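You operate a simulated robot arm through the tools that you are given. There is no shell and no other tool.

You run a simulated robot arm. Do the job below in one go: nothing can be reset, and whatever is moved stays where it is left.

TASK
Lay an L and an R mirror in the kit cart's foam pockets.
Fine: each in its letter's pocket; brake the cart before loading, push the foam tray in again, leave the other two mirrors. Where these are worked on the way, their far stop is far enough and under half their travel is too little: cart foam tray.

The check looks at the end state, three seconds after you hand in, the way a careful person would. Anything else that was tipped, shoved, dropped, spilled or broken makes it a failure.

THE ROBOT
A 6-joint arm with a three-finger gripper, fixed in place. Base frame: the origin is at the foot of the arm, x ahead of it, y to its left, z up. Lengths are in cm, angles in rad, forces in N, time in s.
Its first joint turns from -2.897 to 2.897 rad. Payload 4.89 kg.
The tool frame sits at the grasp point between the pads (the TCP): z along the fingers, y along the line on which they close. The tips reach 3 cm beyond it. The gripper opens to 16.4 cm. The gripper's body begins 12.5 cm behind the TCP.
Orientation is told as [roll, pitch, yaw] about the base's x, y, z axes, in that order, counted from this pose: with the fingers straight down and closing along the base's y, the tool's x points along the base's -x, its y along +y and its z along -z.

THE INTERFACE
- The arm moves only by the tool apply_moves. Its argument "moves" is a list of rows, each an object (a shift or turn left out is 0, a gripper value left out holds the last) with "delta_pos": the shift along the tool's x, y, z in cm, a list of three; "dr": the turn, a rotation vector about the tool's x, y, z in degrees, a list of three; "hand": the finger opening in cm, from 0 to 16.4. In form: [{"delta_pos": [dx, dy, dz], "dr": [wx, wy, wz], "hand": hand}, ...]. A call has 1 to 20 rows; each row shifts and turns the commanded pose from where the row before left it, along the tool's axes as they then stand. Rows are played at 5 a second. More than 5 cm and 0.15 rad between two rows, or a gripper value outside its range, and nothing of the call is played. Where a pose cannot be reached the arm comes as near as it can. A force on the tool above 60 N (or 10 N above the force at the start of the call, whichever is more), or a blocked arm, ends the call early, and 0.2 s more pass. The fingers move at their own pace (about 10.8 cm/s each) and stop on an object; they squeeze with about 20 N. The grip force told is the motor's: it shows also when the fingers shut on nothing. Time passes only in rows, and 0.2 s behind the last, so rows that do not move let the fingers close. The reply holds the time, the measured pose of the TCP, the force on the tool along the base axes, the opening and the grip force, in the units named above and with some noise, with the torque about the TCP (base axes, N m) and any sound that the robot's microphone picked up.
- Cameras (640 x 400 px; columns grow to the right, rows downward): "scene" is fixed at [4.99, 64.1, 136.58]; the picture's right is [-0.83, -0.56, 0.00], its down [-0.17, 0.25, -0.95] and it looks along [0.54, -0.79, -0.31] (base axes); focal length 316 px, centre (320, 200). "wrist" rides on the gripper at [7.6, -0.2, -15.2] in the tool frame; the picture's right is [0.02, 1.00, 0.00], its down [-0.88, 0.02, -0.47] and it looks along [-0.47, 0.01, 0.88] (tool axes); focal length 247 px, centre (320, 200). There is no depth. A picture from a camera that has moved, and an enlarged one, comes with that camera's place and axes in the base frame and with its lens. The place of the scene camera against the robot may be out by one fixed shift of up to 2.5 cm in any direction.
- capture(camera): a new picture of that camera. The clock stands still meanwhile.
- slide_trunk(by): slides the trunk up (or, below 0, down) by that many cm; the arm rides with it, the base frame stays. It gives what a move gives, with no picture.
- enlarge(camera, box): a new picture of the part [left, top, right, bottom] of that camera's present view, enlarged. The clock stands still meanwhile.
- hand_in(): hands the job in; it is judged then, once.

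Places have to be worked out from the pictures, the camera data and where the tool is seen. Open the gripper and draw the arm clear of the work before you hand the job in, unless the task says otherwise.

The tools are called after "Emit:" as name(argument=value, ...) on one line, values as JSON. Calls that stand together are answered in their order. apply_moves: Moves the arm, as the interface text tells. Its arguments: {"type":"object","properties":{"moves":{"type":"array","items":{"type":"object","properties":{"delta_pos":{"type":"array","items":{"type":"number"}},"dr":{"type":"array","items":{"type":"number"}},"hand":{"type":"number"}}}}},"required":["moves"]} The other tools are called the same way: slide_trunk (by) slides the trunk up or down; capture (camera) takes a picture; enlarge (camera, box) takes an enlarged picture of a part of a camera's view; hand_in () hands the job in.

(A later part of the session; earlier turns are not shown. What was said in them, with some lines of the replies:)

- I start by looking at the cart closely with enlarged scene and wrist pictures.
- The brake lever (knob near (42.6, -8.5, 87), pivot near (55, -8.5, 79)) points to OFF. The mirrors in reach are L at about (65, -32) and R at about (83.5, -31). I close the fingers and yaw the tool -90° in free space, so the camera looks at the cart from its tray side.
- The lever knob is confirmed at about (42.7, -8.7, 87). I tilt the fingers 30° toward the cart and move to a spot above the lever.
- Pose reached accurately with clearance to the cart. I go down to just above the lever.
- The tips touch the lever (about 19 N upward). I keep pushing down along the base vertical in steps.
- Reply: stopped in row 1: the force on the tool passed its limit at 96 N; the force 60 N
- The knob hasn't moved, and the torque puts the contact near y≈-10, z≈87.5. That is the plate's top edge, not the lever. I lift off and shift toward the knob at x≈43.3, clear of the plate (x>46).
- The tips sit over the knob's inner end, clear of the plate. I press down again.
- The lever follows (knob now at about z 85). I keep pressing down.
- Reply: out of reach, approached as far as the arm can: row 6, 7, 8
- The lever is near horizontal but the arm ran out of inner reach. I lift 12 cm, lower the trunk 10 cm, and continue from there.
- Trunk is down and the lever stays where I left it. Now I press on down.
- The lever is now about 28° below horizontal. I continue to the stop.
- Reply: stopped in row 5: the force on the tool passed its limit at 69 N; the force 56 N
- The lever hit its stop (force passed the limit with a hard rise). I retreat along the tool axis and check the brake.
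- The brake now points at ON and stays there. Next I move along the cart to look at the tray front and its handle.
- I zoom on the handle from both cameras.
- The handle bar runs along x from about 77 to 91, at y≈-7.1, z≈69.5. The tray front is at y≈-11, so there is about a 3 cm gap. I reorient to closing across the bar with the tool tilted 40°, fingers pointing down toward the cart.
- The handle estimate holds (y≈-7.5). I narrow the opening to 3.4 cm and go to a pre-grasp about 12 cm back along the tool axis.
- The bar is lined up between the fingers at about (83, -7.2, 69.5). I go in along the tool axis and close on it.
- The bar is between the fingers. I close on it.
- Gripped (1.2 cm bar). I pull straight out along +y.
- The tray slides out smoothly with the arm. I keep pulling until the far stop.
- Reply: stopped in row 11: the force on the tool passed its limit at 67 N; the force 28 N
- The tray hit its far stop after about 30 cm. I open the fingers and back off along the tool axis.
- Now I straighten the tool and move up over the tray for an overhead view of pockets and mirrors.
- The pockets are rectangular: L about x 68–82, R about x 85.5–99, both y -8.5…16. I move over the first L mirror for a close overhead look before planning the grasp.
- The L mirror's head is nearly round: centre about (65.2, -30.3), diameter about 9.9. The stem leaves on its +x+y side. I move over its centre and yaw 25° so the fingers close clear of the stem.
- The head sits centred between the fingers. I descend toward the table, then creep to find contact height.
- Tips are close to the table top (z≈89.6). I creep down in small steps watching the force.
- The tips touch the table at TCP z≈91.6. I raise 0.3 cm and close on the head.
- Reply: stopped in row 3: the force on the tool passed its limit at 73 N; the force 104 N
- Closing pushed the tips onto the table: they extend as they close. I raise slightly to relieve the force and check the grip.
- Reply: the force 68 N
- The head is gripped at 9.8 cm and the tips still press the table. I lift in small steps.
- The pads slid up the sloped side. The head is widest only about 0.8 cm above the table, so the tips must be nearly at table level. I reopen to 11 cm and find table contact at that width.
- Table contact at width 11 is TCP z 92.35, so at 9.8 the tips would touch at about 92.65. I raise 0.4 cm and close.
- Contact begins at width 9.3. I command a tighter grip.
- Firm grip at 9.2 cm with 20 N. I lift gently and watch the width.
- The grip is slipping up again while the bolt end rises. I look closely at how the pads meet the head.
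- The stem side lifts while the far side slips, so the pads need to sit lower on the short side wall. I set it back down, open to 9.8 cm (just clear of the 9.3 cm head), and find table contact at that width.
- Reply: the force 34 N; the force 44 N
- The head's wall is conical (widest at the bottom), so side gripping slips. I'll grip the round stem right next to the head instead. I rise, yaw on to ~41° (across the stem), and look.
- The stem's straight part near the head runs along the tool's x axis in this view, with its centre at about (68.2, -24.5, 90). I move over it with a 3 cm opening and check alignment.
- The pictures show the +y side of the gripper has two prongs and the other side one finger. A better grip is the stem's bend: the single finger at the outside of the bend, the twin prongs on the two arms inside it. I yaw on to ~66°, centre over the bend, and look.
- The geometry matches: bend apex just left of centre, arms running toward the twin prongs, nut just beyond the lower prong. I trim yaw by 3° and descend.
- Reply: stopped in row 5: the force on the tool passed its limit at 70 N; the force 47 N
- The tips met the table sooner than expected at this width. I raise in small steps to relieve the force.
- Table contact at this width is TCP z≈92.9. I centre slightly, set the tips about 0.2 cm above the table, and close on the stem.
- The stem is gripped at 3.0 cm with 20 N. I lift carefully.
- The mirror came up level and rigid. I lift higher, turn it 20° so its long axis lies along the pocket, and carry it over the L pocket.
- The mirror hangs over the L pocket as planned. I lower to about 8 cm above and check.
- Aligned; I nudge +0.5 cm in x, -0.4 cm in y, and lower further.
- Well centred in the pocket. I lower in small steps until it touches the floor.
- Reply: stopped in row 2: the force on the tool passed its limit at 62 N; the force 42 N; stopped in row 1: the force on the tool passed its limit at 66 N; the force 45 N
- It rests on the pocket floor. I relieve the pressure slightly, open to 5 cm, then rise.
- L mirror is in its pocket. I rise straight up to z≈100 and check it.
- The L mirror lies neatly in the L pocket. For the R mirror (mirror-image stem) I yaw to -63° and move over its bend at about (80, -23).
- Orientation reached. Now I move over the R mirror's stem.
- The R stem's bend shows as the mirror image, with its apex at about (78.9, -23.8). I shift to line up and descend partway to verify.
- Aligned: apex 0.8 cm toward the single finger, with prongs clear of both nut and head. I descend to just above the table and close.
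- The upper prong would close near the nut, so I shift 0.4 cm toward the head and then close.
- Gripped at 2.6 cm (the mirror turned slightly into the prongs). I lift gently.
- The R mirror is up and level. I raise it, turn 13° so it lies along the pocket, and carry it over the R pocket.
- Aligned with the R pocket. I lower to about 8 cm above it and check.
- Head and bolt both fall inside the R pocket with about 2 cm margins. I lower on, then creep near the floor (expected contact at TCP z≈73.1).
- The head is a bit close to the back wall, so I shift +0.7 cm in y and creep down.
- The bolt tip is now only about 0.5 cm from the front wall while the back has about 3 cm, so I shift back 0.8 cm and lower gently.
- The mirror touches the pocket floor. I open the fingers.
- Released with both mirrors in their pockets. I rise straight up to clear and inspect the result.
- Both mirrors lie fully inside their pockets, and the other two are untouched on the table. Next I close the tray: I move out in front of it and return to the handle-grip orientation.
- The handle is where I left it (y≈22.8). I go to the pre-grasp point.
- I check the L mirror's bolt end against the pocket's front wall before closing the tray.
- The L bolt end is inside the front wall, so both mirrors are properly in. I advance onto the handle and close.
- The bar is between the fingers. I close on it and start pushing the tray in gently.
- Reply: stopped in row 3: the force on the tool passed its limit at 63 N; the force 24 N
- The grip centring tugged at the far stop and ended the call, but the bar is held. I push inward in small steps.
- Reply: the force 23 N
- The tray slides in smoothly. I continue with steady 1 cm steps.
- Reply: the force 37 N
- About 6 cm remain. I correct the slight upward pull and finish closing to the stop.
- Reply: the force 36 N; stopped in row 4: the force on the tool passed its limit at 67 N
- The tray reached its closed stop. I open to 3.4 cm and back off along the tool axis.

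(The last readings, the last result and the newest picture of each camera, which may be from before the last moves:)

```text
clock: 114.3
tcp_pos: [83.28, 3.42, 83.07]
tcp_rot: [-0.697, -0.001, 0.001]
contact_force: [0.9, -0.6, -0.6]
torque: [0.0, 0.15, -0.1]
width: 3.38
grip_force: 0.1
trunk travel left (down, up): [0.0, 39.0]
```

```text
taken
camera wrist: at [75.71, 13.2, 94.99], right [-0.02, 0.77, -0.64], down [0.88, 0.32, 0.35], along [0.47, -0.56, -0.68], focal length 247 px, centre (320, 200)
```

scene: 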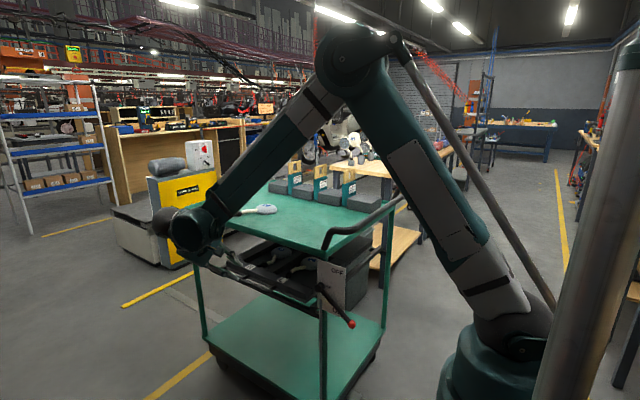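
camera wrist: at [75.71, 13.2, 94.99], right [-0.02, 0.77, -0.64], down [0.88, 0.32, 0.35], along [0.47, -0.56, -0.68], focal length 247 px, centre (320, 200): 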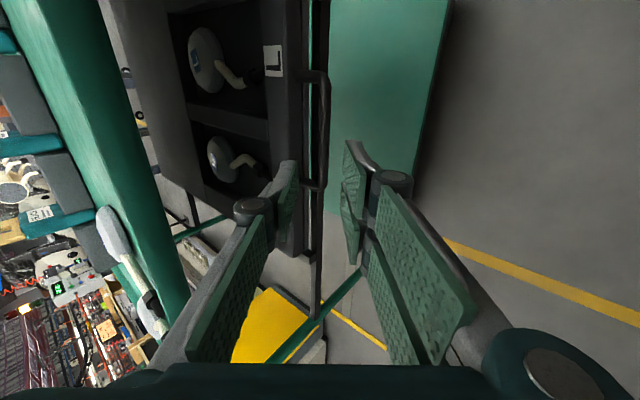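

The tray is closed with both mirrors inside. I withdraw the arm up and away, straighten it, and open the gripper.

Emit:
apply_moves(moves=[{"delta_pos": [0, -1.35, -4.1]}, {"delta_pos": [0, -1.35, -4.1]}, {"delta_pos": [0, -1.35, -4.1]}, {"delta_pos": [0, -1.35, -4.1]}, {"delta_pos": [0, -1.35, -4.1]}, {"dr": [-8, 0, 0]}, {"dr": [-8, 0, 0]}, {"dr": [-8, 0, 0]}, {"dr": [-8, 0, 0]}, {"dr": [-8, 0, 0]}, {"delta_pos": [4, 0, -3], "hand": 16.4}, {"delta_pos": [4, 0, -3]}, {"delta_pos": [4, 0, -3]}, {"delta_pos": [4, 0, -3]}, {"delta_pos": [4, 0, -3]}, {"delta_pos": [4, 0, -3]}, {}])

Emit:
capture(camera="scene")

Emit:
capture(camera="wrist")

Emit:
enlarge(camera="scene", box=[180, 160, 420, 310])

```text
clock: 117.9
tcp_pos: [58.98, 11.77, 120.85]
tcp_rot: [0.001, 0.0, -0.001]
contact_force: [1.5, 0.1, -0.1]
torque: [0.01, 0.09, -0.02]
width: 16.4
grip_force: 0.0
trunk travel left (down, up): [0.0, 39.0]
```

```text
taken
```

scene: 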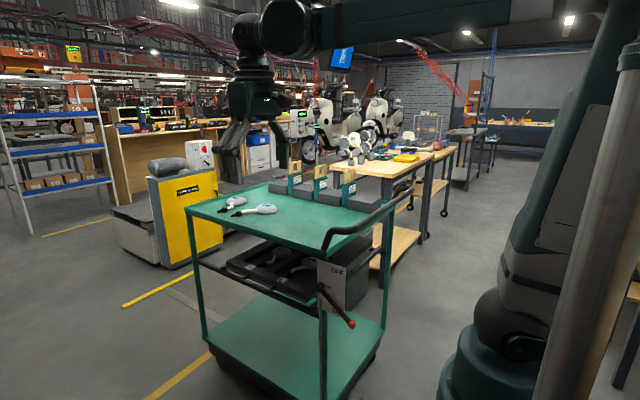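

```text
taken
camera wrist: at [51.25, 11.56, 136.05], right [-0.02, 1.0, 0.0], down [0.88, 0.02, 0.47], along [0.47, 0.01, -0.88], focal length 247 px, centre (320, 200)
```

wrist: 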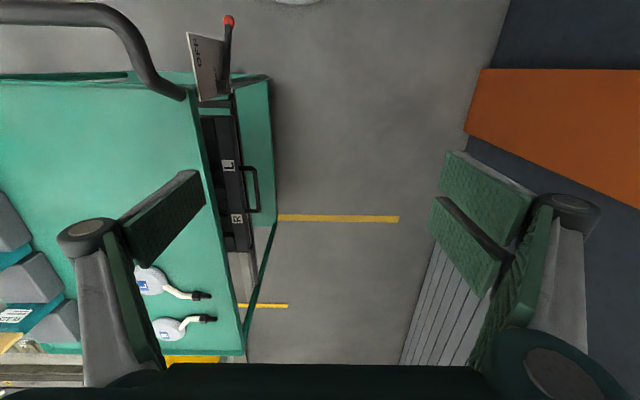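

```text
2.67 times, centred on (300, 235) of scene
camera zoom: at [4.99, 64.1, 136.58], right [-0.83, -0.56, 0.0], down [-0.17, 0.25, -0.95], along [0.54, -0.79, -0.31], focal length 842 px, centre (373, 107)
```

zoom: 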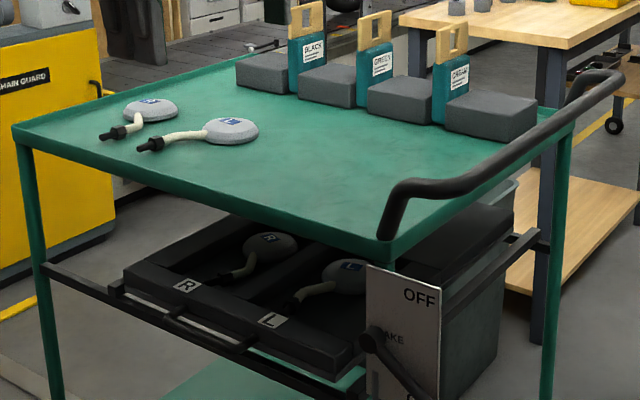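

The cart stands exactly where it was, with the brake on ON and the tray shut. L and R lie in their own pockets, the other two mirrors are undisturbed, and the arm is clear with the gripper open. I hand in.

Emit:
hand_in()

```text
The job is handed in.
```

The job is handed in: one L and one R mirror are each in their letter's foam pocket.

- **Brake:** I moved the lever from OFF to ON before touching the tray, and it was still at ON in the last picture.
- **Tray:** I pulled it out to its far stop (about 30 cm) and pushed it back in to its closed stop once both mirrors were in.
- **Other mirrors:** the other L and R are still on the cart top, where they started.
- **Cart and arm:** the cart looks unmoved compared with the first picture. The arm is clear of it with the gripper open.

A few contacts went above the force limit:

- **Brake plate:** my first push hit the plate's top edge at 96 N.
- **Cart top:** closing on the L mirror's head pressed the fingertips on the cart top at about 104 N. Those head grips slipped, so I carried both mirrors by the stem.
- **L pocket floor:** I overpressed slightly (about 66 N) while setting the L mirror down.

I saw no damage from any of these.
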